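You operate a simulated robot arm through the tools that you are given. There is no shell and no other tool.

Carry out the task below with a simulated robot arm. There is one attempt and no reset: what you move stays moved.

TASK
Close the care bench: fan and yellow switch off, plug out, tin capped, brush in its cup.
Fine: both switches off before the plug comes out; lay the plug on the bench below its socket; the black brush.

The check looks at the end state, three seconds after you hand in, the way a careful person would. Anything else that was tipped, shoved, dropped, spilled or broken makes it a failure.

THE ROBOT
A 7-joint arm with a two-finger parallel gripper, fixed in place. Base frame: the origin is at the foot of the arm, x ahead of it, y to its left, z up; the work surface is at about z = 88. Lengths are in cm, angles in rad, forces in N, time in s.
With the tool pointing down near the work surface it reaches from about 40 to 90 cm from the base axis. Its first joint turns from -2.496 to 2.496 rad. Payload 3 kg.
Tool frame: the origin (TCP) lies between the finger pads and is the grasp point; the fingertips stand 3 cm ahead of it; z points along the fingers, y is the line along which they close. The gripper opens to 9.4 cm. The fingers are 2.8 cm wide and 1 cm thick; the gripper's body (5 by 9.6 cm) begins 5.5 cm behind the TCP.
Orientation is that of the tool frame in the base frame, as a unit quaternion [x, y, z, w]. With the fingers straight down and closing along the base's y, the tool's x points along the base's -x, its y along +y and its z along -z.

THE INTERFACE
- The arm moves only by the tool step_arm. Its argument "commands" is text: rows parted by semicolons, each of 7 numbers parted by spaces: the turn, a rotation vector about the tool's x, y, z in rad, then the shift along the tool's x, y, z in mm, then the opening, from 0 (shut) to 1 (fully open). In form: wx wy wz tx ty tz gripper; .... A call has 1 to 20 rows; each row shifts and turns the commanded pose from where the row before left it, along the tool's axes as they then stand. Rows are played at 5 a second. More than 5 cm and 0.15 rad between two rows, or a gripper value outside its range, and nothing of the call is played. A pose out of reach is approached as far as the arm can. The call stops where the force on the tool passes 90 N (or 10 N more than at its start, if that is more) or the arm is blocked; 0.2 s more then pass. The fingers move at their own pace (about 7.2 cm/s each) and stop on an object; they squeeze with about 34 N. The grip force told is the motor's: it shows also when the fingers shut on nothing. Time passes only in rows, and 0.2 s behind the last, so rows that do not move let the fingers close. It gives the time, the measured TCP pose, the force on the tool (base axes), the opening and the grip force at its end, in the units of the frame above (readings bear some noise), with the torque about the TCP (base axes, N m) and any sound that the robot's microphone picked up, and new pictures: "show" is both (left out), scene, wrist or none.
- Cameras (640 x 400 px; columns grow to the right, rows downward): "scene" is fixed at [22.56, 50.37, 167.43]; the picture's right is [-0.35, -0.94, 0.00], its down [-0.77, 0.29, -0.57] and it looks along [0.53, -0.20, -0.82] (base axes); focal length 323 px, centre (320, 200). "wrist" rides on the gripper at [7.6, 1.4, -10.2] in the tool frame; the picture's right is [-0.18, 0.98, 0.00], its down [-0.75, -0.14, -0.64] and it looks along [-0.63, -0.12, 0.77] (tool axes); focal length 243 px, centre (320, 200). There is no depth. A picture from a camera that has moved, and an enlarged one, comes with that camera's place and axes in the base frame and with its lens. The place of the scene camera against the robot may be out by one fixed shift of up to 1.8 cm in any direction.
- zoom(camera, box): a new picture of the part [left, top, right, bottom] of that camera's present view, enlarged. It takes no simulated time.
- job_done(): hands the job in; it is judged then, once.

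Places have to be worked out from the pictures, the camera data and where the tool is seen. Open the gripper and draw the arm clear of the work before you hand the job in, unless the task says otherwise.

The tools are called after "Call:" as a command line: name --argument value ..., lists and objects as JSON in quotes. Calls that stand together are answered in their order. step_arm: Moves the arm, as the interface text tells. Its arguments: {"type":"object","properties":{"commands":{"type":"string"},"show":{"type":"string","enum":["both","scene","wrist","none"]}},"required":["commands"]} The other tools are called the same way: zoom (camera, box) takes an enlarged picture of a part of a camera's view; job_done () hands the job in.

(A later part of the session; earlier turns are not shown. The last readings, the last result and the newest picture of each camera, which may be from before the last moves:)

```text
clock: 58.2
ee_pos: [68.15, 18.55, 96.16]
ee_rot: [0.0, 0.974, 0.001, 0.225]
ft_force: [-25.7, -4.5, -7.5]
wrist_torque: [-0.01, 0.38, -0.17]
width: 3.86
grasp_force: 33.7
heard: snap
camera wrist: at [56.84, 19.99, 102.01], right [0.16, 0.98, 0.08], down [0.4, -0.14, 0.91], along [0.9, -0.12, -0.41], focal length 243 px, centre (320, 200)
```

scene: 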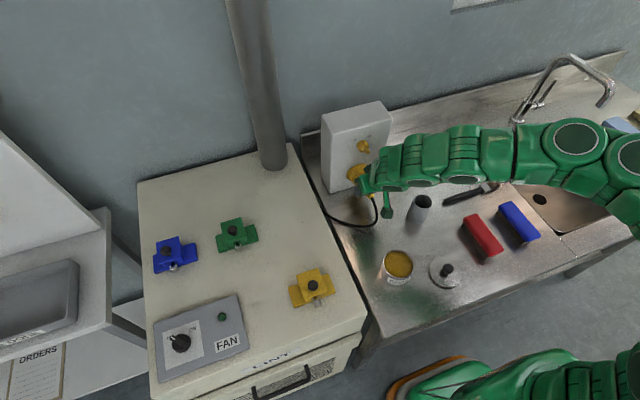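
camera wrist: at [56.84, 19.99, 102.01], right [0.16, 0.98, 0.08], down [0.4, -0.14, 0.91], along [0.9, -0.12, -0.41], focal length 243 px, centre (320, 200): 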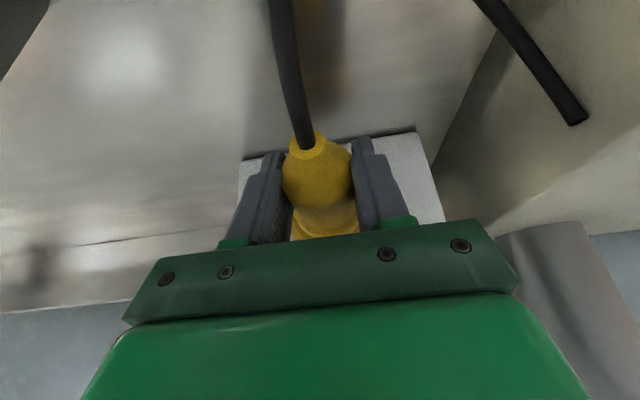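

The plug is gripped (3.86 cm) and a snap was heard. I'll pull it straight out along −x in small steps.

Call:
step_arm --commands "0 0 0 7.2 0 -3.5 0;0 0 0 7.2 0 -3.5 0;0 0 0 7.2 0 -3.5 0;0 0 0 7.2 0 -3.5 0;0 0 0 0 0 0 0" --show "both"

Call:
zoom --camera "scene" --box '[325, 125, 405, 235]'

```text
clock: 59.4
ee_pos: [64.96, 18.51, 96.13]
ee_rot: [0.0, 0.974, 0.001, 0.225]
ft_force: [0.0, -0.3, 0.1]
wrist_torque: [0.03, 0.0, 0.03]
width: 3.91
grasp_force: 34.3
camera wrist: at [53.7, 20.03, 102.06], right [0.16, 0.98, 0.08], down [0.4, -0.14, 0.91], along [0.9, -0.12, -0.41], focal length 243 px, centre (320, 200)
```

scene: 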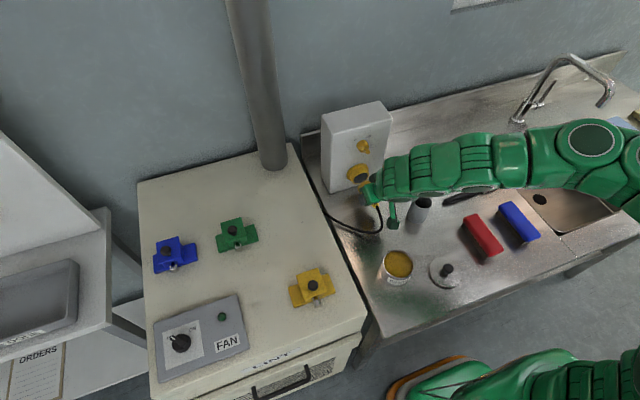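
wrist: 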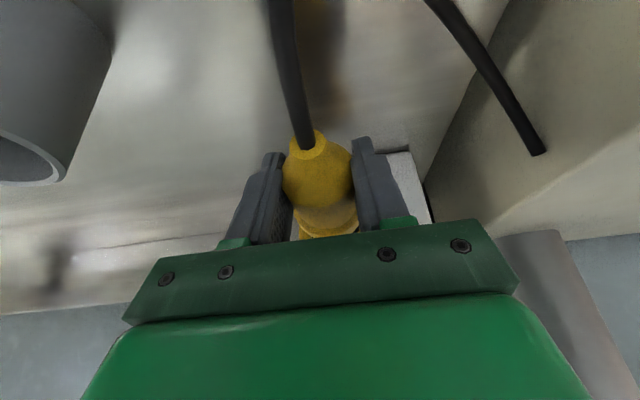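

```text
3.64 times, centred on (365, 180) of scene
camera zoom: at [22.56, 50.37, 167.43], right [-0.35, -0.94, 0.0], down [-0.77, 0.29, -0.57], along [0.53, -0.2, -0.82], focal length 1173 px, centre (156, 273)
```

zoom: 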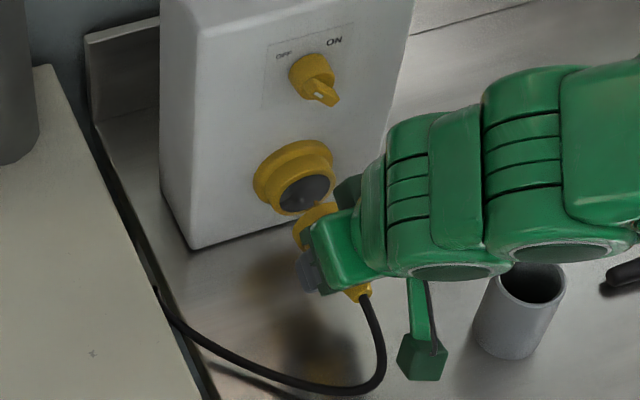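

The plug is out and force-free; the collar stays on the box. I'll lower it toward the bench beneath the socket, watching the force.

Call:
step_arm --commands "0 0 0 4.35 0 9 0;0 0 0 4.35 0 9 0;0 0 0 4.35 0 9 0;0 0 0 -13 0 7 0;0 0 0 0 0 0 0" --show "both"

Call:
zoom --camera "scene" --box '[325, 125, 405, 235]'

```text
clock: 60.6
ee_pos: [66.4, 18.68, 93.09]
ee_rot: [0.0, 0.975, 0.001, 0.224]
ft_force: [0.4, 0.7, -0.3]
wrist_torque: [-0.04, 0.03, 0.01]
width: 3.88
grasp_force: 33.6
camera wrist: at [55.18, 20.08, 99.0], right [0.16, 0.98, 0.08], down [0.4, -0.14, 0.91], along [0.9, -0.12, -0.41], focal length 243 px, centre (320, 200)
```

scene: 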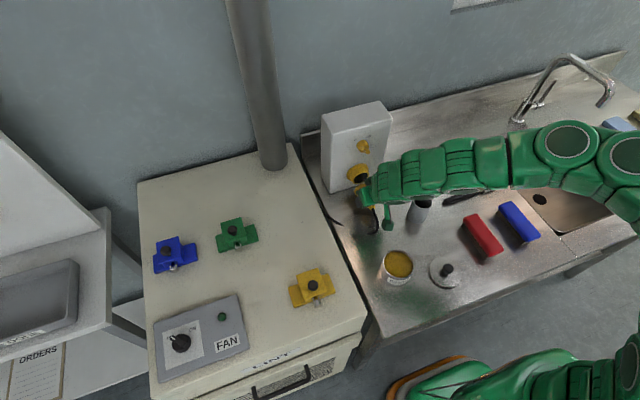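
wrist: 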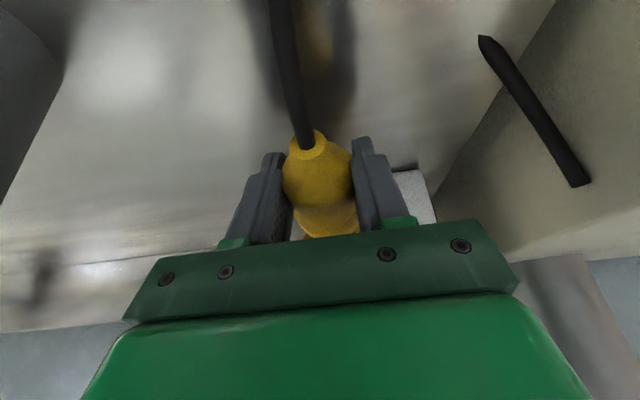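

```text
3.64 times, centred on (365, 180) of scene
camera zoom: at [22.56, 50.37, 167.43], right [-0.35, -0.94, 0.0], down [-0.77, 0.29, -0.57], along [0.53, -0.2, -0.82], focal length 1173 px, centre (156, 273)
```

zoom: 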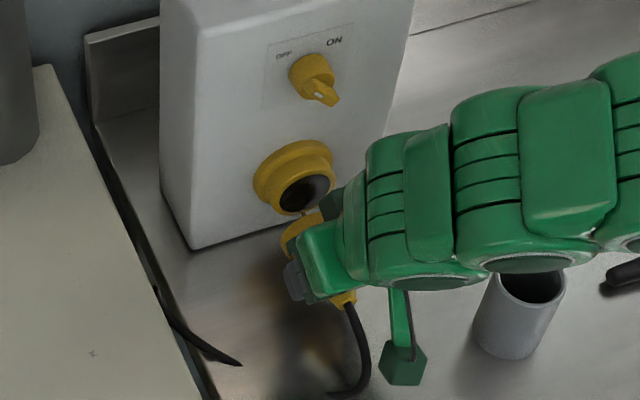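

I'll look at the cable more closely, as part of it looks hidden.

Call:
zoom --camera "scene" --box '[310, 160, 430, 260]'

Call:
zoom --camera "wrist" --box '[230, 0, 640, 250]'

```text
4.00 times, centred on (370, 210) of scene
camera zoom: at [22.56, 50.37, 167.43], right [-0.35, -0.94, 0.0], down [-0.77, 0.29, -0.57], along [0.53, -0.2, -0.82], focal length 1291 px, centre (120, 160)
```

zoom: 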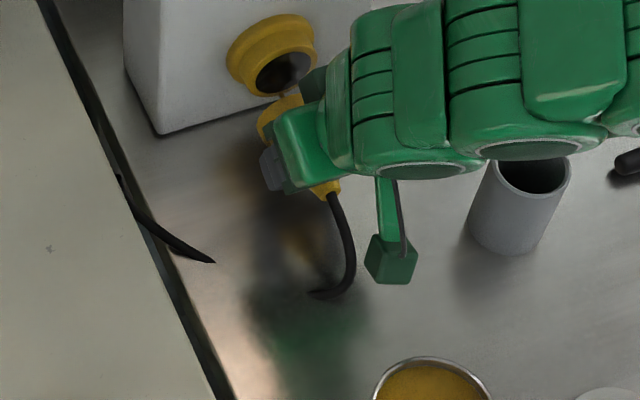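

```text
1.56 times, centred on (435, 125) of wrist
camera zoom: at [55.18, 20.08, 99.0], right [0.16, 0.98, 0.08], down [0.4, -0.14, 0.91], along [0.9, -0.12, -0.41], focal length 379 px, centre (140, 317)
```

zoom: 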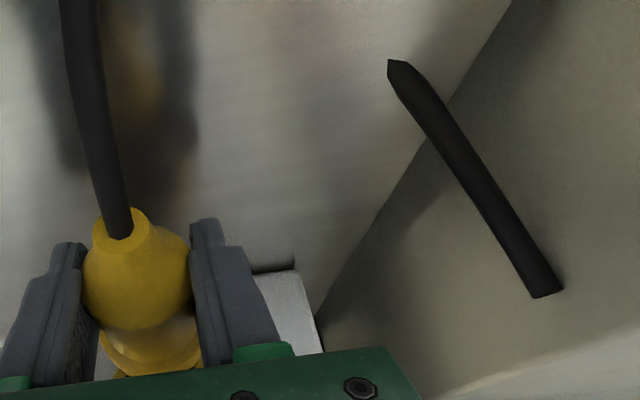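

The cable is just a drawn curve dipping through the bench surface, so it isn't broken. I'll lower the last ~1.4 cm gently.

Call:
step_arm --commands "0 0 0 1.74 0 3.6 0;0 0 0 1.74 0 3.6 0;0 0 0 1.3 0 2.7 0;0 0 0 0.9 0 1.8 0;0 0 0 0 0 0 0" --show "both"

```text
clock: 61.8
ee_pos: [66.37, 18.55, 91.73]
ee_rot: [0.0, 0.975, 0.001, 0.224]
ft_force: [0.5, 0.0, 1.0]
wrist_torque: [0.0, 0.02, 0.01]
width: 3.88
grasp_force: 33.7
camera wrist: at [55.19, 20.0, 97.68], right [0.16, 0.98, 0.08], down [0.4, -0.14, 0.91], along [0.9, -0.12, -0.41], focal length 243 px, centre (320, 200)
```

scene: 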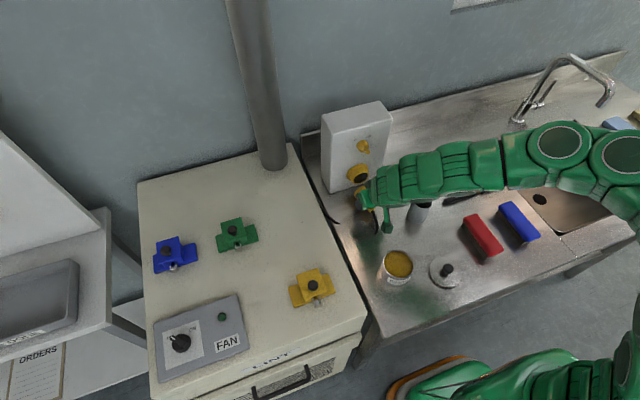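
wrist: 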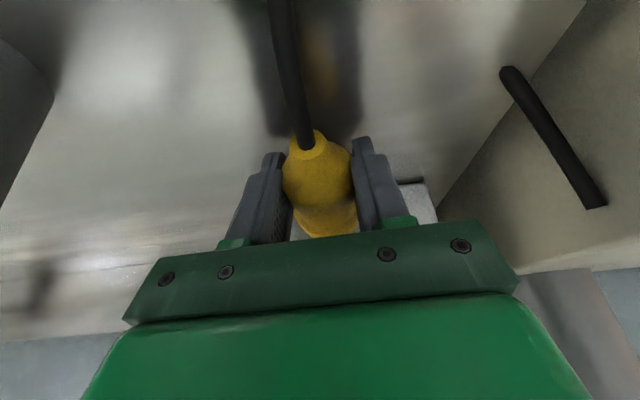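

Still no contact. I'll go down a few more millimetres until a contact force appears.

Call:
step_arm --commands "0 0 0 0.9 0 1.8 0;0 0 0 0.9 0 1.8 0;0 0 0 0 0 0 0" --show "none"

```text
clock: 62.6
ee_pos: [66.44, 18.55, 91.44]
ee_rot: [-0.001, 0.974, 0.001, 0.224]
ft_force: [0.9, -0.6, 0.0]
wrist_torque: [-0.02, -0.01, 0.01]
width: 3.91
grasp_force: 33.6
```

Call:
step_arm --commands "0 0 0 0.9 0 1.8 0;0 0 0 0.9 0 1.8 0;0 0 0 0.9 0 1.8 0;0 0 0 0 0 0 0" --show "none"

```text
clock: 63.4
ee_pos: [66.6, 18.5, 91.36]
ee_rot: [0.0, 0.973, 0.002, 0.229]
ft_force: [0.0, 1.0, 17.3]
wrist_torque: [-0.37, 0.03, 0.05]
width: 3.89
grasp_force: 34.6
stopped in row 3: the force on the tool passed its limit at 100 N (the readings are from after the stop); the commanded pose is now the measured one
```

Contact with the bench at TCP z≈91.4. I'll ease up 1 mm and open just enough to release the plug.

Call:
step_arm --commands "0 0 0 -0.5 0 -0.9 0;0 0 0 0 0 0 0.43;0 0 0 0 0 0 0.46;0 0 0 0 0 0 0.5;0 0 0 0 0 0 0.55;0 0 0 0 0 0 0.6;0 0 0 0 0 0 0.6" --show "both"

Call:
zoom --camera "wrist" --box '[220, 80, 420, 230]'

```text
clock: 65.0
ee_pos: [66.6, 18.53, 91.28]
ee_rot: [-0.001, 0.974, 0.002, 0.228]
ft_force: [0.2, 0.2, -0.1]
wrist_torque: [-0.02, -0.01, -0.03]
width: 5.65
grasp_force: 0.0
camera wrist: at [55.27, 19.99, 97.15], right [0.16, 0.98, 0.08], down [0.39, -0.14, 0.91], along [0.91, -0.12, -0.41], focal length 243 px, centre (320, 200)
```

scene: 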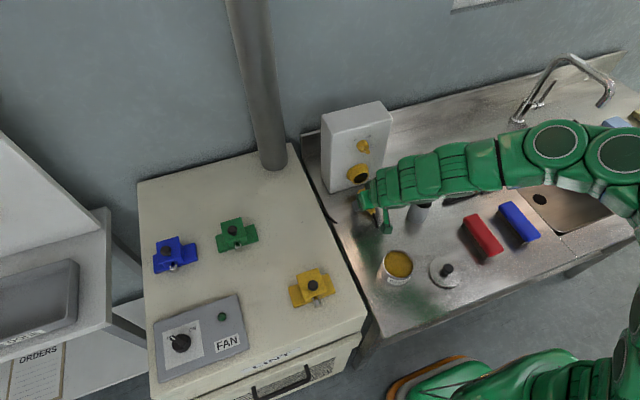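
wrist: 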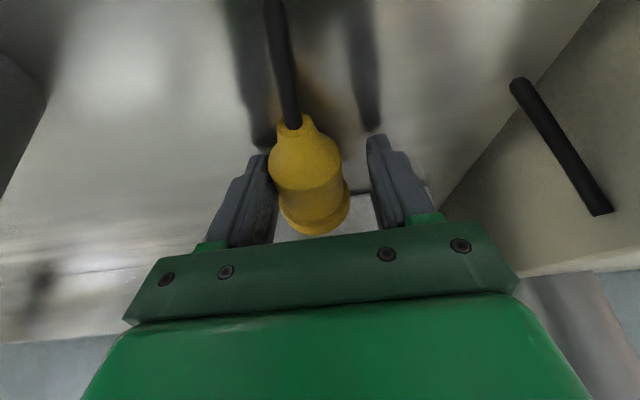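

```text
2.67 times, centred on (320, 155) of wrist
camera zoom: at [55.27, 19.99, 97.15], right [0.16, 0.98, 0.08], down [0.39, -0.14, 0.91], along [0.91, -0.12, -0.41], focal length 647 px, centre (320, 320)
```

zoom: 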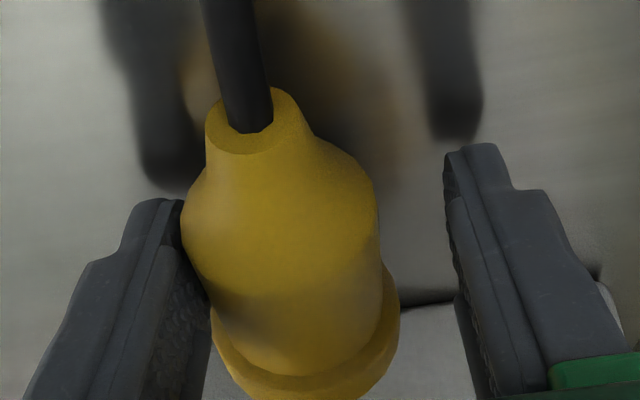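

The plug rests on the bench below the socket. I'll open further and retract along the tool axis.

Call:
step_arm --commands "0 0 0 0 0 0 0.85;0 0 0 0 0 0 0.85;0 0 0 0 0 -20 0.85;0 0 0 0 0 -35 0.85;0 0 0 0 0 -45 0.85;0 0 0 0 0 -45 0.85;0 0 0 0 0 -20 0.85;0 0 0 0 0 0 0.85" --show "both"

Call:
zoom --camera "scene" --box '[310, 120, 430, 220]'

```text
clock: 66.8
ee_pos: [59.19, 18.53, 106.06]
ee_rot: [0.0, 0.974, 0.001, 0.228]
ft_force: [0.8, 0.1, 1.0]
wrist_torque: [-0.01, 0.01, -0.03]
width: 8.02
grasp_force: 0.1
camera wrist: at [47.93, 19.95, 111.96], right [0.16, 0.98, 0.08], down [0.39, -0.14, 0.91], along [0.91, -0.12, -0.41], focal length 243 px, centre (320, 200)
```

scene: 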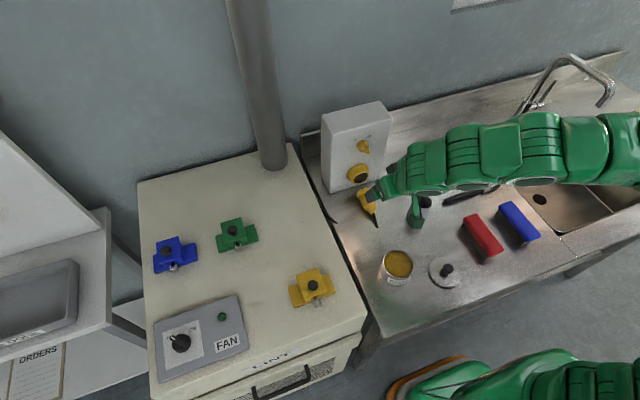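
wrist: 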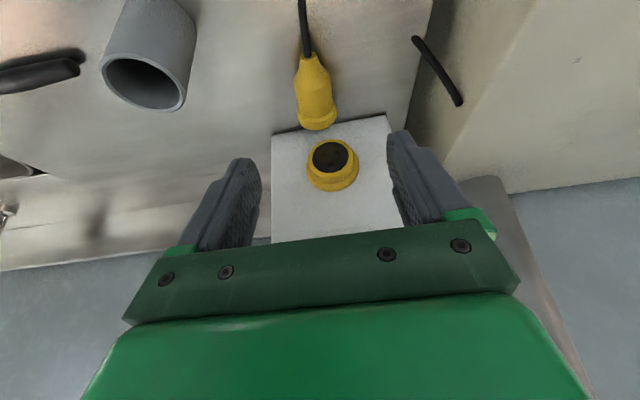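

```text
4.00 times, centred on (370, 170) of scene
camera zoom: at [22.56, 50.37, 167.43], right [-0.35, -0.94, 0.0], down [-0.77, 0.29, -0.57], along [0.53, -0.2, -0.82], focal length 1291 px, centre (120, 320)
```

zoom: 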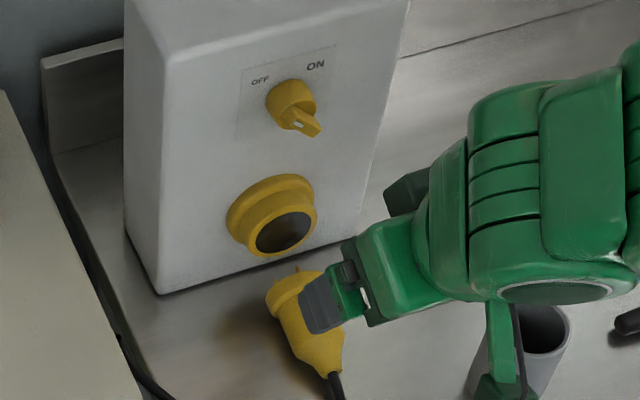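

The plug lies just below its socket. Next is the lid: I'll return to vertical and move over it at about (41,8) to look down on it and the tin.

Call:
step_arm --commands "0 0.15 0 0 0 -20 0.85;0 0.15 0 0 0 -20 0.85;0 0.158 0 0 0 0 0.85;0 0 0 30 -22 -20 0.85;0 0 0 30 -22 -20 0.85;0 0 0 30 -22 0 0.85;0 0 0 30 -22 0 0.85;0 0 0 0 0 0 0.85" --show "both"

```text
refused: row 3 steps farther than a row can; nothing moved
```

Call:
step_arm --commands "0 0.148 0 0 0 -20 0.85;0 0.148 0 0 0 -20 0.85;0 0.148 0 0 0 0 0.85;0 0.015 0 30 -22 -20 0.85;0 0 0 30 -22 -20 0.85;0 0 0 30 -22 0 0.85;0 0 0 30 -22 0 0.85;0 0 0 0 0 0 0.85" --show "both"

```text
clock: 68.6
ee_pos: [45.72, 9.8, 113.75]
ee_rot: [-0.001, 1.0, 0.002, 0.0]
ft_force: [0.4, -0.5, 0.0]
wrist_torque: [0.02, -0.02, 0.02]
width: 7.99
grasp_force: 0.1
camera wrist: at [38.14, 11.13, 124.03], right [0.18, 0.98, 0.0], down [0.75, -0.14, 0.64], along [0.63, -0.11, -0.77], focal length 243 px, centre (320, 200)
```

scene: 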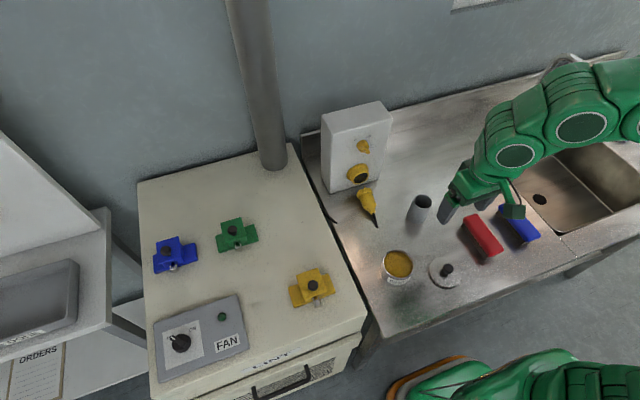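
wrist: 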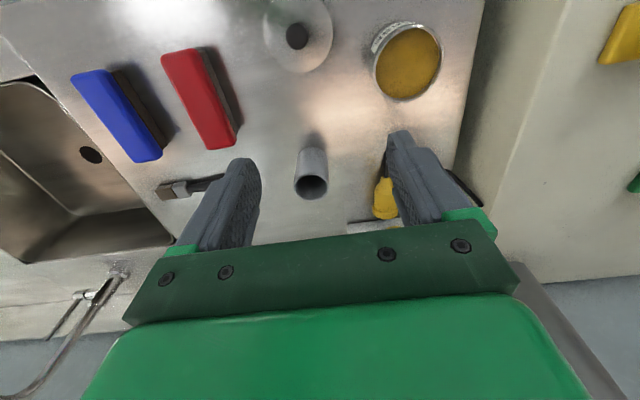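

Estimates: lid knob at about (41.2,8.1), tin rim centre at about (45.7,20.2,92.4). I'll move above the lid and lower a bit for a closer look.

Call:
step_arm --commands "0 0 0 22 -8 30 0.6;0 0 0 22 -8 30 0.6;0 0 0 0 0 35 0.6;0 0 0 0 0 0 0.6" --show "both"

Call:
zoom --camera "wrist" --box '[220, 80, 420, 230]'

```text
clock: 69.6
ee_pos: [41.32, 8.11, 104.32]
ee_rot: [0.0, 1.0, 0.003, 0.0]
ft_force: [0.2, 0.0, -0.3]
wrist_torque: [-0.04, 0.0, 0.02]
width: 5.64
grasp_force: 0.0
camera wrist: at [33.81, 9.51, 114.57], right [0.18, 0.98, 0.0], down [0.75, -0.14, 0.64], along [0.63, -0.12, -0.77], focal length 243 px, centre (320, 200)
```

scene: 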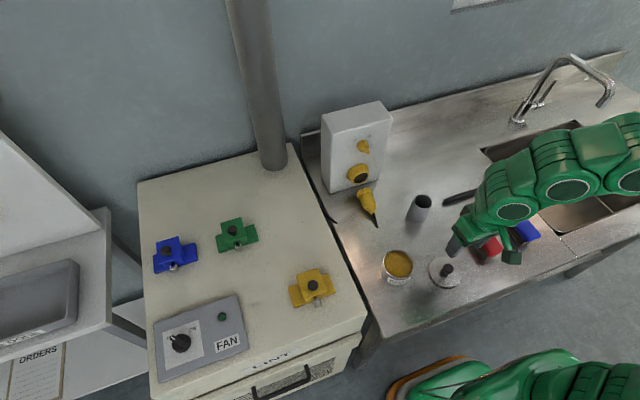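
wrist: 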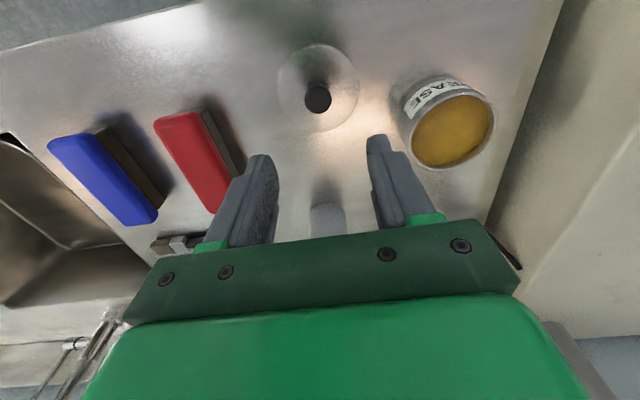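

```text
2.67 times, centred on (320, 155) of wrist
camera zoom: at [33.81, 9.51, 114.57], right [0.18, 0.98, 0.0], down [0.75, -0.14, 0.64], along [0.63, -0.12, -0.77], focal length 647 px, centre (320, 320)
```

zoom: 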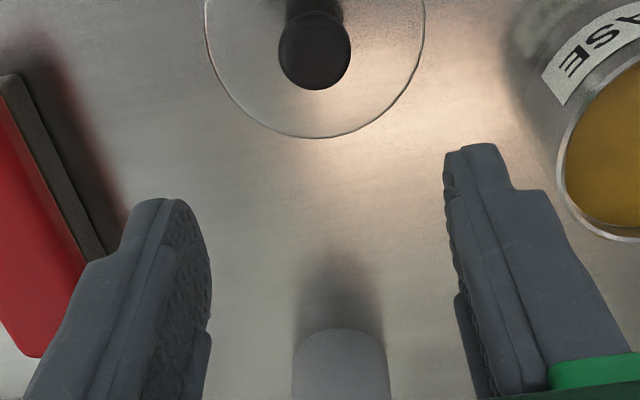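

The lid knob is at about (41.2,8.0) with its top at z≈90.5 and a diameter of about 2.6 cm. I'll descend over it to TCP z≈92.5.

Call:
step_arm --commands "0 0 0 1 -1 40 0.6;0 0 0 0 0 40 0.6;0 0 0 0 0 20 0.6;0 0 0 0 0 10 0.6;0 0 0 0 0 5 0.6;0 0 0 0 0 0 0.6" --show "wrist"

Call:
zoom --camera "wrist" --box '[220, 80, 420, 230]'

```text
clock: 71.0
ee_pos: [41.33, 8.0, 92.83]
ee_rot: [-0.001, 1.0, 0.002, 0.0]
ft_force: [0.1, 0.1, 0.8]
wrist_torque: [-0.03, 0.01, 0.03]
width: 5.64
grasp_force: 0.1
camera wrist: at [33.75, 9.44, 103.0], right [0.18, 0.98, 0.0], down [0.75, -0.14, 0.64], along [0.63, -0.12, -0.77], focal length 243 px, centre (320, 200)
```

wrist: 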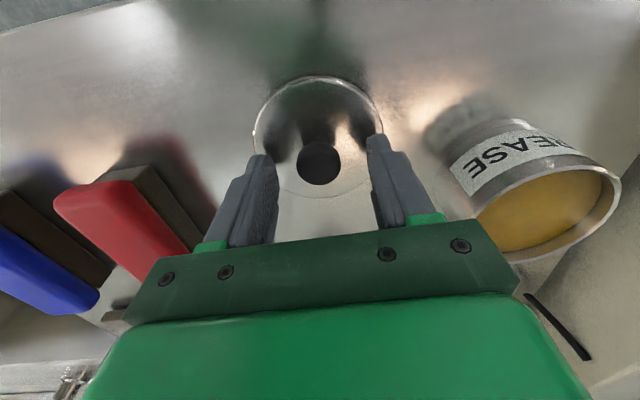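

```text
2.67 times, centred on (320, 155) of wrist
camera zoom: at [33.75, 9.44, 103.0], right [0.18, 0.98, 0.0], down [0.75, -0.14, 0.64], along [0.63, -0.12, -0.77], focal length 647 px, centre (320, 320)
```

zoom: 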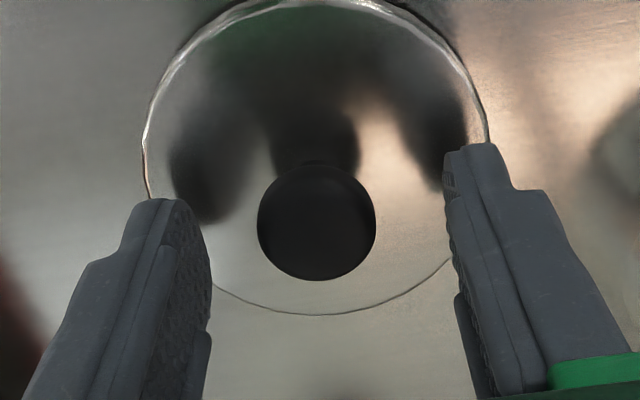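

Aligned. I'll lower the last 7 mm and close on the knob.

Call:
step_arm --commands "0 0 0 0 0 4 0.6;0 0 0 0 0 3 0.6;0 0 0 0 0 0 0.3;0 0 0 0 0 0 0;0 0 0 0 0 0 0;0 0 0 0 0 0 0;0 0 0 0 0 0 0" --show "wrist"

Call:
zoom --camera "wrist" --box '[220, 80, 420, 230]'

```text
clock: 72.6
ee_pos: [41.31, 7.96, 92.04]
ee_rot: [-0.001, 1.0, 0.002, 0.0]
ft_force: [0.2, 0.7, 5.0]
wrist_torque: [-0.07, 0.01, 0.02]
width: 2.18
grasp_force: 34.5
camera wrist: at [33.75, 9.46, 102.31], right [0.18, 0.98, 0.0], down [0.75, -0.14, 0.64], along [0.63, -0.11, -0.77], focal length 243 px, centre (320, 200)
```

wrist: 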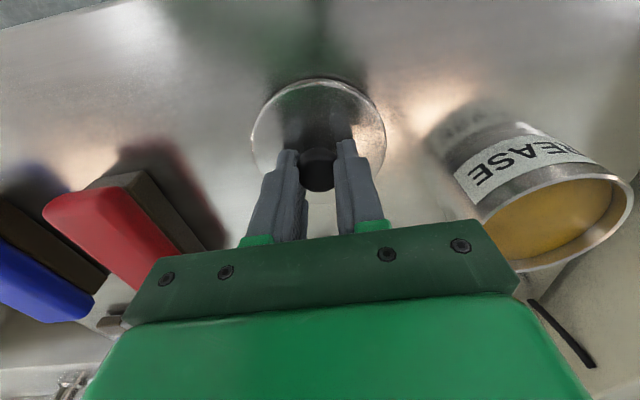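

```text
2.67 times, centred on (320, 155) of wrist
camera zoom: at [33.75, 9.46, 102.31], right [0.18, 0.98, 0.0], down [0.75, -0.14, 0.64], along [0.63, -0.11, -0.77], focal length 647 px, centre (320, 320)
```

zoom: 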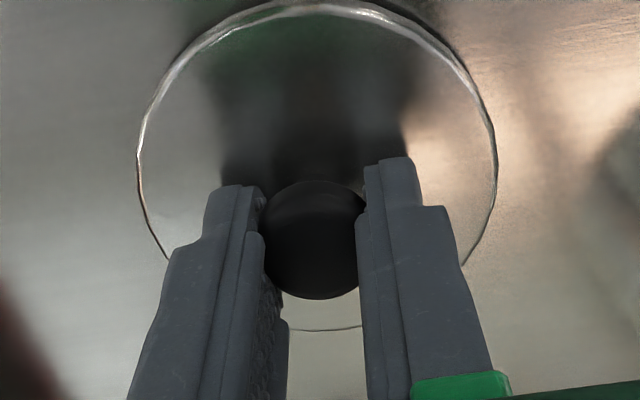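

The lid knob is held (2.18 cm). I'll lift the lid 8 cm and check that it comes along level.

Call:
step_arm --commands "0 0 0 0 0 -10 0;0 0 0 0 0 -20 0;0 0 0 0 0 -30 0;0 0 0 0 0 -30 0;0 0 0 0 0 0 0" --show "both"

Call:
zoom --camera "scene" --box '[370, 200, 530, 300]'

```text
clock: 73.8
ee_pos: [41.26, 7.94, 100.97]
ee_rot: [-0.001, 1.0, 0.002, 0.0]
ft_force: [0.9, -0.5, 0.5]
wrist_torque: [0.01, 0.0, 0.02]
width: 2.2
grasp_force: 33.5
camera wrist: at [33.74, 9.44, 111.25], right [0.18, 0.98, 0.0], down [0.75, -0.14, 0.64], along [0.63, -0.11, -0.77], focal length 243 px, centre (320, 200)
```

scene: 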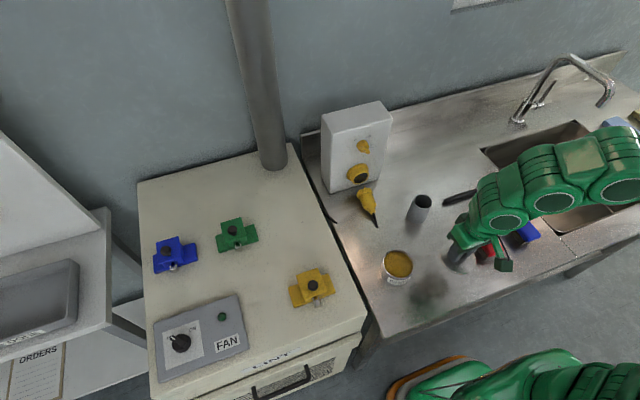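
wrist: 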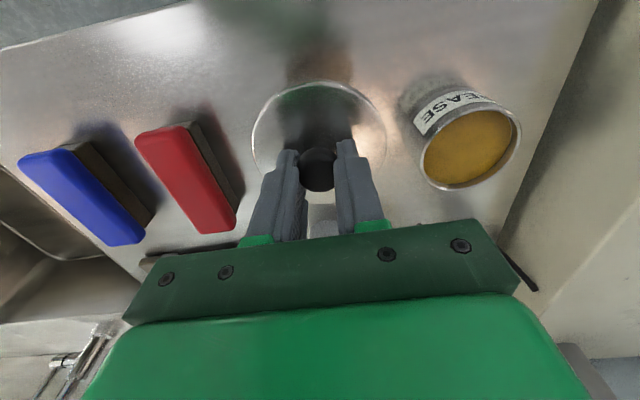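

```text
4.00 times, centred on (450, 250) of scene
camera zoom: at [22.56, 50.37, 167.43], right [-0.35, -0.94, 0.0], down [-0.77, 0.29, -0.57], along [0.53, -0.2, -0.82], focal length 1291 px, centre (-200, 0)
```

zoom: 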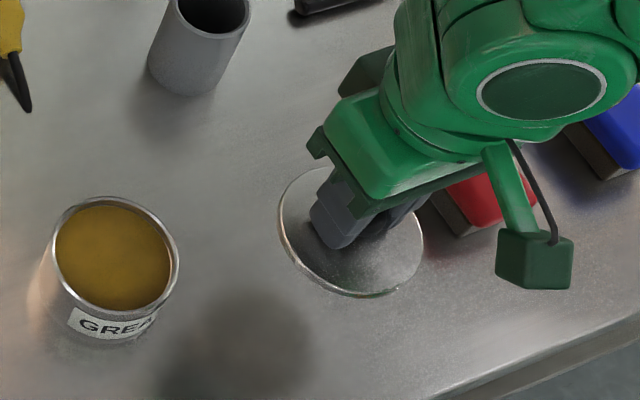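

Lid is level in hand. Tin rim centre is refined to about (45.5,20.0), z≈93. I'll move over it, keeping the lid ~4 cm above the rim.

Call:
step_arm --commands "0 0 0 -14.2 40.2 0 0;0 0 0 -14.2 40.2 0 0;0 0 0 -14.2 40.2 0 0;0 0 0 0 0 0 0" --show "both"

Call:
zoom --camera "scene" --box '[340, 215, 460, 295]'

Call:
zoom --camera "wrist" --box '[220, 50, 420, 200]'

```text
clock: 74.8
ee_pos: [45.47, 20.33, 101.1]
ee_rot: [-0.001, 1.0, 0.002, 0.0]
ft_force: [0.5, -1.1, -1.0]
wrist_torque: [0.01, -0.03, -0.01]
width: 2.17
grasp_force: 33.8
camera wrist: at [37.89, 21.69, 111.38], right [0.18, 0.98, 0.0], down [0.75, -0.14, 0.64], along [0.63, -0.11, -0.77], focal length 243 px, centre (320, 200)
```

scene: 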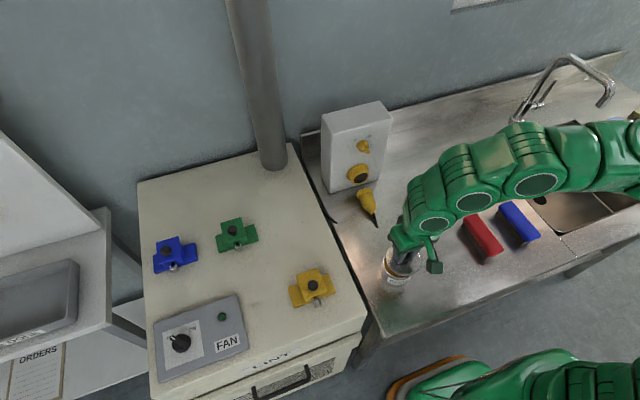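
wrist: 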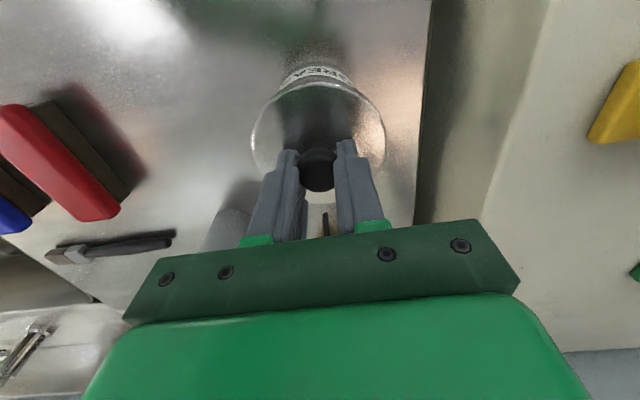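

```text
5.00 times, centred on (400, 255) of scene
camera zoom: at [22.56, 50.37, 167.43], right [-0.35, -0.94, 0.0], down [-0.77, 0.29, -0.57], along [0.53, -0.2, -0.82], focal length 1613 px, centre (-80, -75)
```

zoom: 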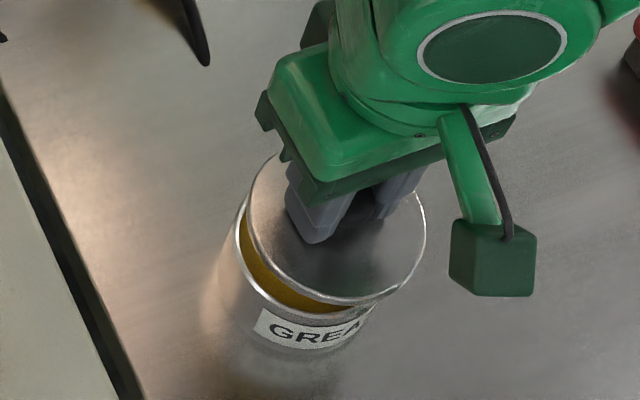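

```text
2.67 times, centred on (320, 125) of wrist
camera zoom: at [37.89, 21.69, 111.38], right [0.18, 0.98, 0.0], down [0.75, -0.14, 0.64], along [0.63, -0.11, -0.77], focal length 647 px, centre (320, 400)
```

zoom: 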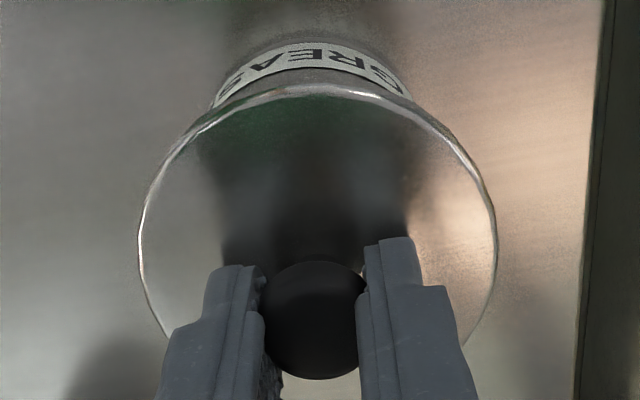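

Correcting for perspective bias in both cameras, I get a tin centre of about (46.1,20.0). I'll shift the lid there and lower to ~1 cm above the rim to check concentricity.

Call:
step_arm --commands "0 0 0 -6.3 -3.3 0 0;0 0 0 0 0 15 0;0 0 0 0 0 10 0;0 0 0 0 0 0 0" --show "both"

Call:
zoom --camera "scene" --box '[360, 235, 440, 290]'

Call:
zoom --camera "wrist" --box '[220, 50, 420, 200]'

```text
clock: 75.8
ee_pos: [46.15, 19.84, 98.46]
ee_rot: [-0.001, 1.0, 0.002, 0.0]
ft_force: [-0.7, -0.4, -1.1]
wrist_torque: [0.03, 0.0, 0.01]
width: 2.16
grasp_force: 33.3
camera wrist: at [38.53, 21.21, 108.82], right [0.18, 0.98, 0.0], down [0.75, -0.14, 0.64], along [0.63, -0.11, -0.77], focal length 243 px, centre (320, 200)
```

scene: 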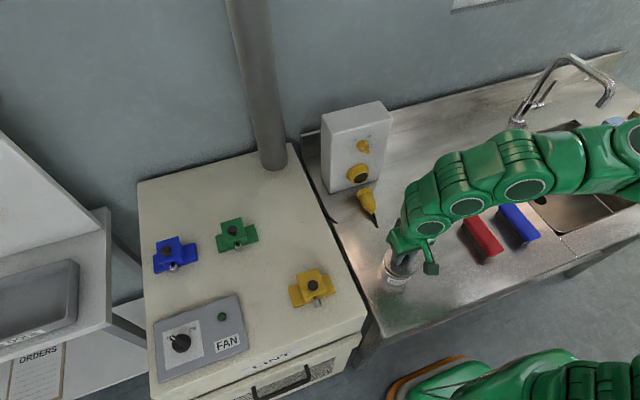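
wrist: 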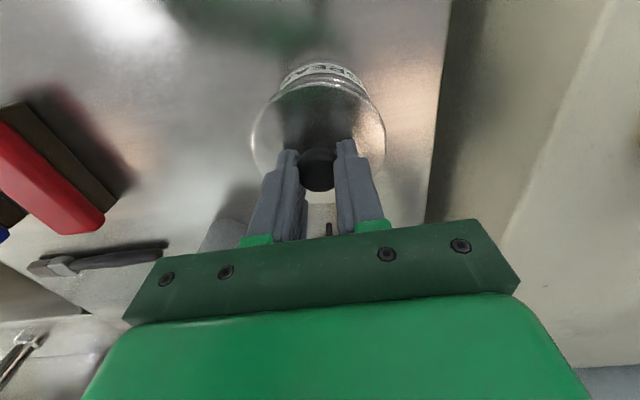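

```text
7.27 times, centred on (400, 262) of scene
camera zoom: at [22.56, 50.37, 167.43], right [-0.35, -0.94, 0.0], down [-0.77, 0.29, -0.57], along [0.53, -0.2, -0.82], focal length 2347 px, centre (-262, -254)
```

zoom: 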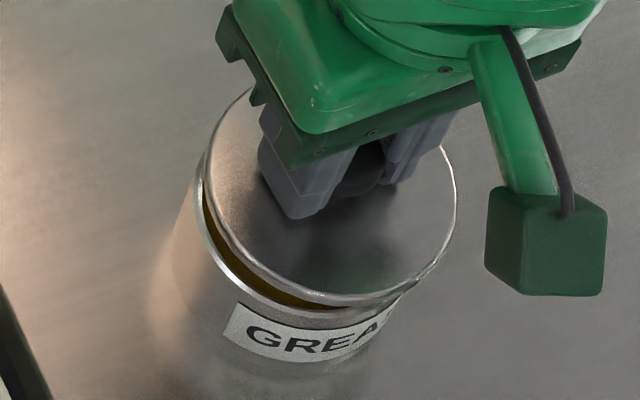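

```text
2.67 times, centred on (320, 125) of wrist
camera zoom: at [38.53, 21.21, 108.82], right [0.18, 0.98, 0.0], down [0.75, -0.14, 0.64], along [0.63, -0.11, -0.77], focal length 647 px, centre (320, 400)
```

zoom: 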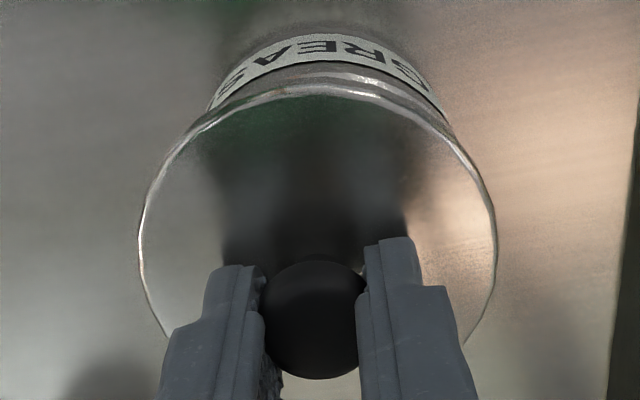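

Near-concentric: a slight +1.5 mm y correction, then I'll lower toward the rim in small steps, watching for contact.

Call:
step_arm --commands "0 0 0 0 1.6 0 0;0 0 0 0 0 4 0;0 0 0 0 0 4 0;0 0 0 0 0 2 0;0 0 0 0 0 0 0" --show "both"

Call:
zoom --camera "scene" --box '[360, 235, 440, 290]'

Call:
zoom --camera "wrist" --box '[220, 50, 420, 200]'

```text
clock: 77.0
ee_pos: [46.08, 19.98, 97.47]
ee_rot: [-0.001, 1.0, 0.001, 0.0]
ft_force: [-0.5, -0.4, -0.6]
wrist_torque: [-0.01, -0.02, -0.02]
width: 2.19
grasp_force: 34.6
camera wrist: at [38.56, 21.35, 107.85], right [0.18, 0.98, 0.0], down [0.75, -0.14, 0.64], along [0.63, -0.11, -0.77], focal length 243 px, centre (320, 200)
```

scene: 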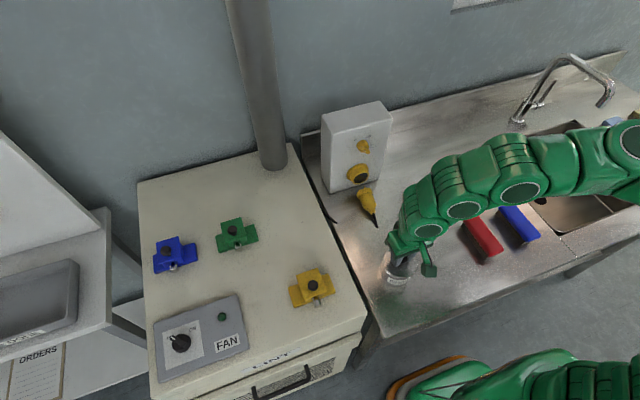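
wrist: 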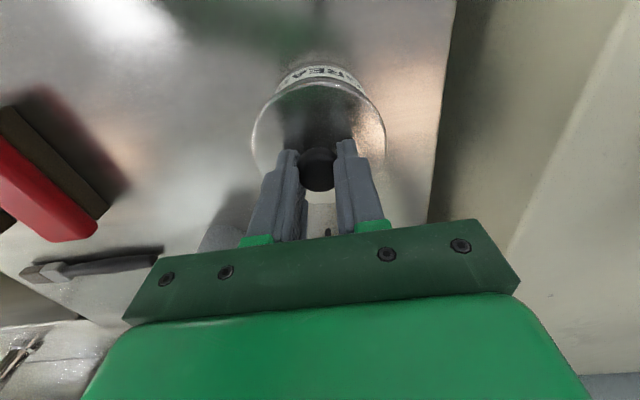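

```text
7.27 times, centred on (400, 262) of scene
camera zoom: at [22.56, 50.37, 167.43], right [-0.35, -0.94, 0.0], down [-0.77, 0.29, -0.57], along [0.53, -0.2, -0.82], focal length 2347 px, centre (-262, -254)
```

zoom: 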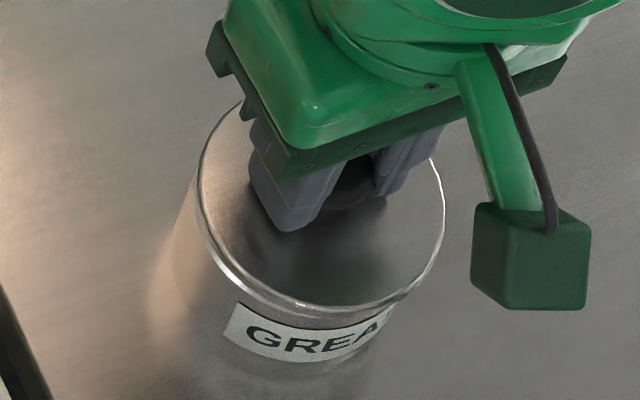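

```text
2.67 times, centred on (320, 125) of wrist
camera zoom: at [38.56, 21.35, 107.85], right [0.18, 0.98, 0.0], down [0.75, -0.14, 0.64], along [0.63, -0.11, -0.77], focal length 647 px, centre (320, 400)
```

zoom: 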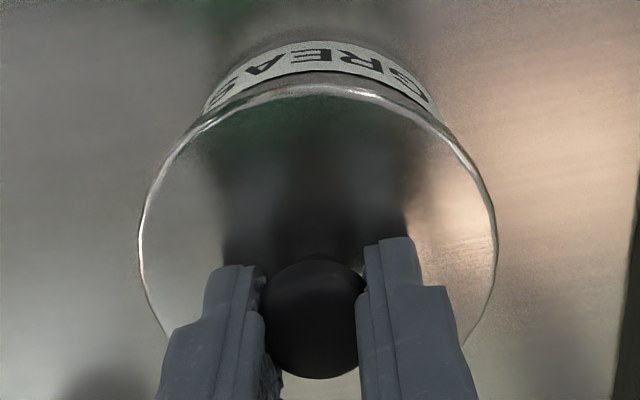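

The lid looks concentric with the rim. I'll lower in 2 mm steps until contact.

Call:
step_arm --commands "0 0 0 0 0 2 0;0 0 0 0 0 2 0;0 0 0 0 0 2 0;0 0 0 0 0 0 0" --show "none"

```text
clock: 78.0
ee_pos: [46.12, 19.91, 96.93]
ee_rot: [0.0, 1.0, 0.002, 0.0]
ft_force: [-0.6, 2.6, 25.1]
wrist_torque: [-0.53, 0.5, -0.06]
width: 2.23
grasp_force: 34.6
```

Contact at TCP z≈96.9 with 25 N. I'll look at how the lid sits on the rim.

Call:
zoom --camera "scene" --box '[360, 235, 440, 290]'

Call:
zoom --camera "wrist" --box '[250, 60, 390, 150]'

```text
7.27 times, centred on (400, 262) of scene
camera zoom: at [22.56, 50.37, 167.43], right [-0.35, -0.94, 0.0], down [-0.77, 0.29, -0.57], along [0.53, -0.2, -0.82], focal length 2347 px, centre (-262, -254)
```

zoom: 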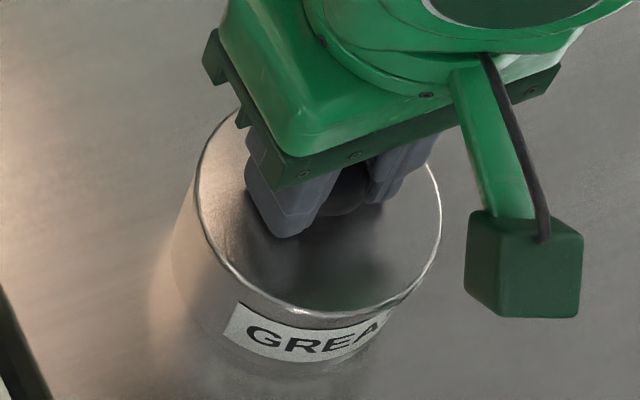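

```text
4.44 times, centred on (320, 105) of wrist
camera zoom: at [38.58, 21.36, 107.27], right [0.18, 0.98, 0.0], down [0.75, -0.14, 0.64], along [0.63, -0.11, -0.77], focal length 1078 px, centre (320, 622)
```

zoom: 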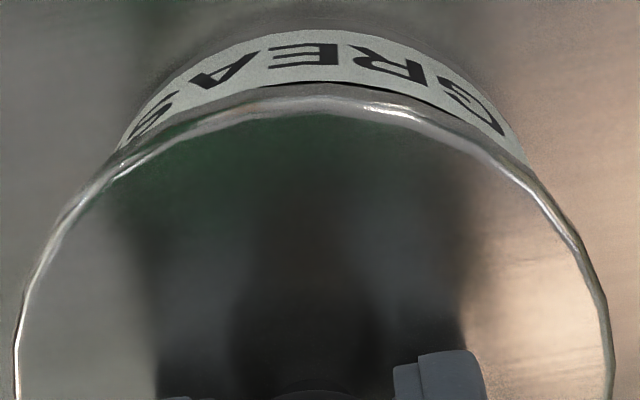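

The torque and the views both suggest the lid sits ~2 mm too far toward −x/−y. I'll lift 3 mm, shift +2 mm y and +1.5 mm x, and lower again.

Call:
step_arm --commands "0 0 0 0 0 -4 0;0 0 0 -1.5 2 0 0;0 0 0 0 0 2 0;0 0 0 0 0 2 0;0 0 0 0 0 0 0" --show "none"

```text
clock: 79.2
ee_pos: [46.27, 20.11, 96.91]
ee_rot: [0.0, 1.0, 0.002, 0.001]
ft_force: [-1.3, -4.2, 28.7]
wrist_torque: [0.55, 0.04, 0.04]
width: 2.19
grasp_force: 33.7
```

The contact moved to the +y side, so the right y lies in between. I'll shift back 1 mm and lower again.

Call:
step_arm --commands "0 0 0 0 0 -4 0;0 0 0 0 -1 0 0;0 0 0 0 0 2 0;0 0 0 0 0 2 0;0 0 0 0 0 1.5 0;0 0 0 0 0 0 0" --show "none"

```text
clock: 80.6
ee_pos: [46.3, 19.95, 96.87]
ee_rot: [-0.001, 1.0, 0.002, 0.001]
ft_force: [0.1, -0.2, 0.0]
wrist_torque: [-0.04, 0.02, -0.01]
width: 2.17
grasp_force: 33.9
```

The contact force has disappeared at this height, so the lid is finding its seat. I'll lower further.

Call:
step_arm --commands "0 0 0 0 0 2 0;0 0 0 0 0 2 0;0 0 0 0 0 0 0" --show "none"

```text
clock: 81.3
ee_pos: [46.31, 19.93, 96.78]
ee_rot: [0.0, 1.0, 0.003, 0.002]
ft_force: [-10.7, -5.8, 28.7]
wrist_torque: [-0.33, 0.45, 0.02]
width: 2.21
grasp_force: 34.0
heard: snap
stopped in row 3: the force on the tool passed its limit at 96 N (the readings are from after the stop); the commanded pose is now the measured one
```

A snap was heard, which may be the lid seating. I'll look at it.

Call:
zoom --camera "scene" --box '[360, 235, 440, 290]'

Call:
step_arm --commands "0 0 0 0 0 0 0;0 0 0 0 0 0 0" --show "both"

Call:
zoom --camera "wrist" --box '[220, 50, 420, 200]'

```text
7.27 times, centred on (400, 262) of scene
camera zoom: at [22.56, 50.37, 167.43], right [-0.35, -0.94, 0.0], down [-0.77, 0.29, -0.57], along [0.53, -0.2, -0.82], focal length 2347 px, centre (-262, -254)
```

zoom: 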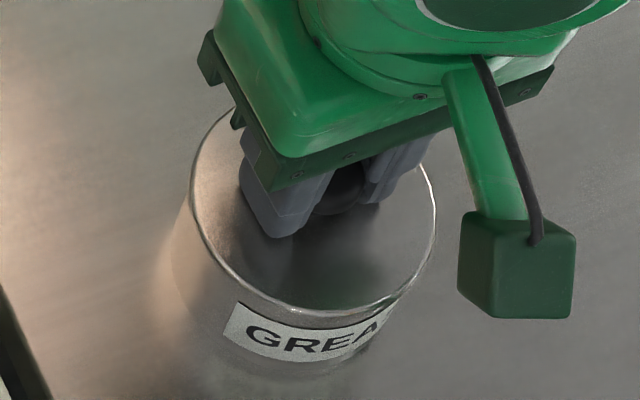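

```text
clock: 81.9
ee_pos: [46.19, 19.99, 96.67]
ee_rot: [0.0, 1.0, 0.003, 0.003]
ft_force: [-15.1, -6.1, 45.4]
wrist_torque: [-0.37, 0.72, -0.02]
width: 2.2
grasp_force: 34.1
camera wrist: at [38.72, 21.39, 106.91], right [0.18, 0.98, 0.01], down [0.75, -0.14, 0.64], along [0.63, -0.11, -0.76], focal length 243 px, centre (320, 200)
```

scene: 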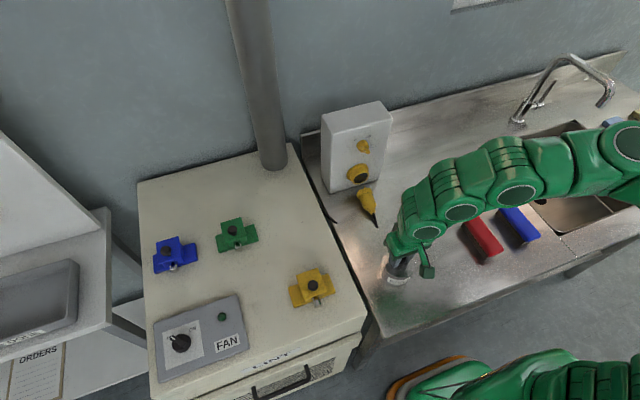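
wrist: 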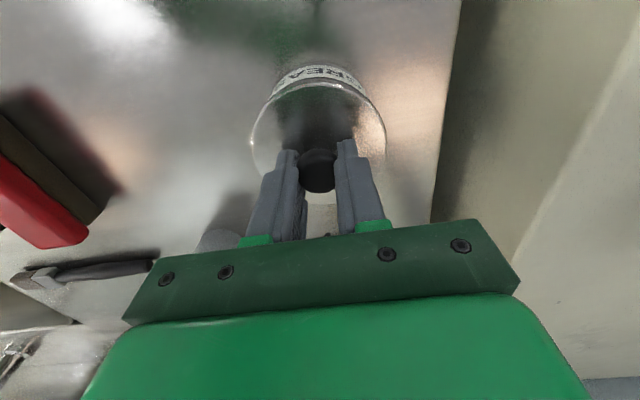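

```text
2.67 times, centred on (320, 125) of wrist
camera zoom: at [38.72, 21.39, 106.91], right [0.18, 0.98, 0.01], down [0.75, -0.14, 0.64], along [0.63, -0.11, -0.76], focal length 647 px, centre (320, 400)
```

zoom: 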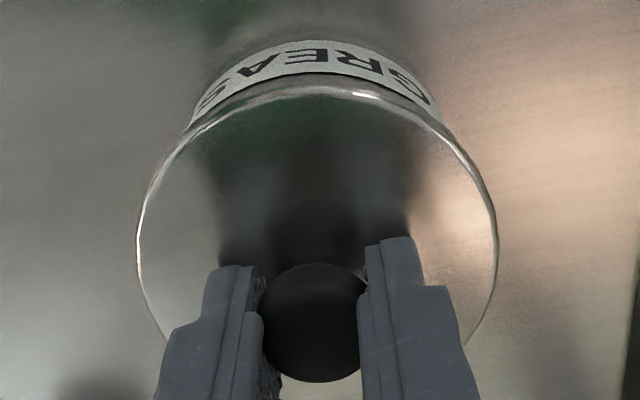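

The lid looks flush and concentric. I'll release it and rise slowly to inspect.

Call:
step_arm --commands "0 0 0 0 0 -0.5 0;0 0 0 0 0 0 0.4;0 0 0 0 0 0 0.5;0 0 0 0 0 0 0.5;0 0 0 0 0 -20 0.5;0 0 0 0 0 -40 0.5;0 0 0 0 0 -40 0.5;0 0 0 40 0 -20 0.5;0 0 0 0 0 0 0.5" --show "both"

Call:
zoom --camera "scene" --box '[360, 235, 440, 290]'

Call:
zoom --camera "wrist" --box '[240, 90, 400, 190]'

```text
clock: 83.9
ee_pos: [42.2, 20.01, 108.55]
ee_rot: [0.0, 1.0, 0.002, 0.002]
ft_force: [0.2, -0.4, -0.3]
wrist_torque: [-0.02, 0.01, -0.02]
width: 4.7
grasp_force: 0.0
camera wrist: at [34.64, 21.47, 118.86], right [0.18, 0.98, 0.01], down [0.75, -0.14, 0.64], along [0.63, -0.11, -0.77], focal length 243 px, centre (320, 200)
```

scene: 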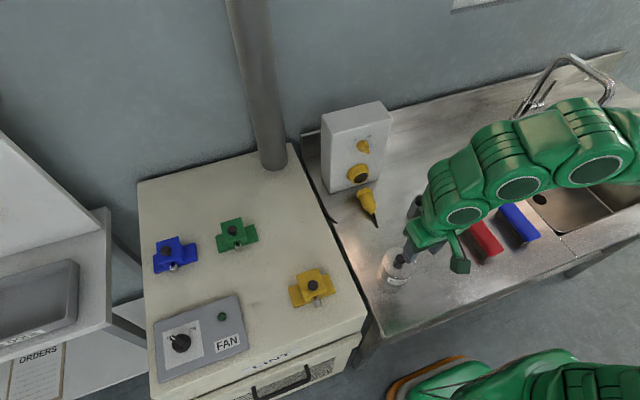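
wrist: 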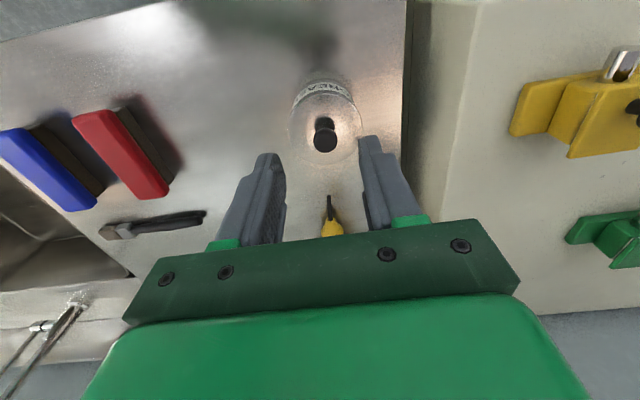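

```text
7.27 times, centred on (400, 262) of scene
camera zoom: at [22.56, 50.37, 167.43], right [-0.35, -0.94, 0.0], down [-0.77, 0.29, -0.57], along [0.53, -0.2, -0.82], focal length 2347 px, centre (-262, -254)
```

zoom: 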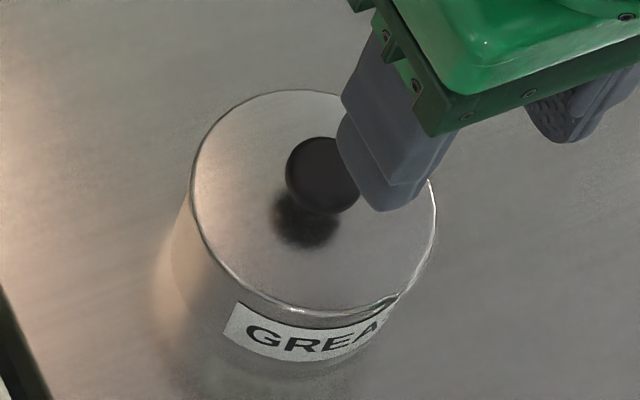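

```text
4.00 times, centred on (320, 140) of wrist
camera zoom: at [34.64, 21.47, 118.86], right [0.18, 0.98, 0.01], down [0.75, -0.14, 0.64], along [0.63, -0.11, -0.77], focal length 970 px, centre (320, 440)
```

zoom: 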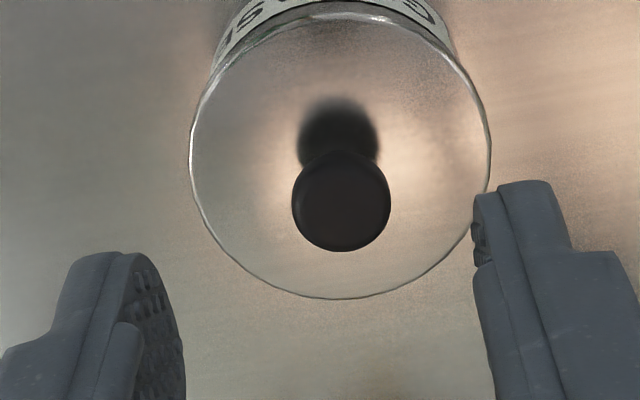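

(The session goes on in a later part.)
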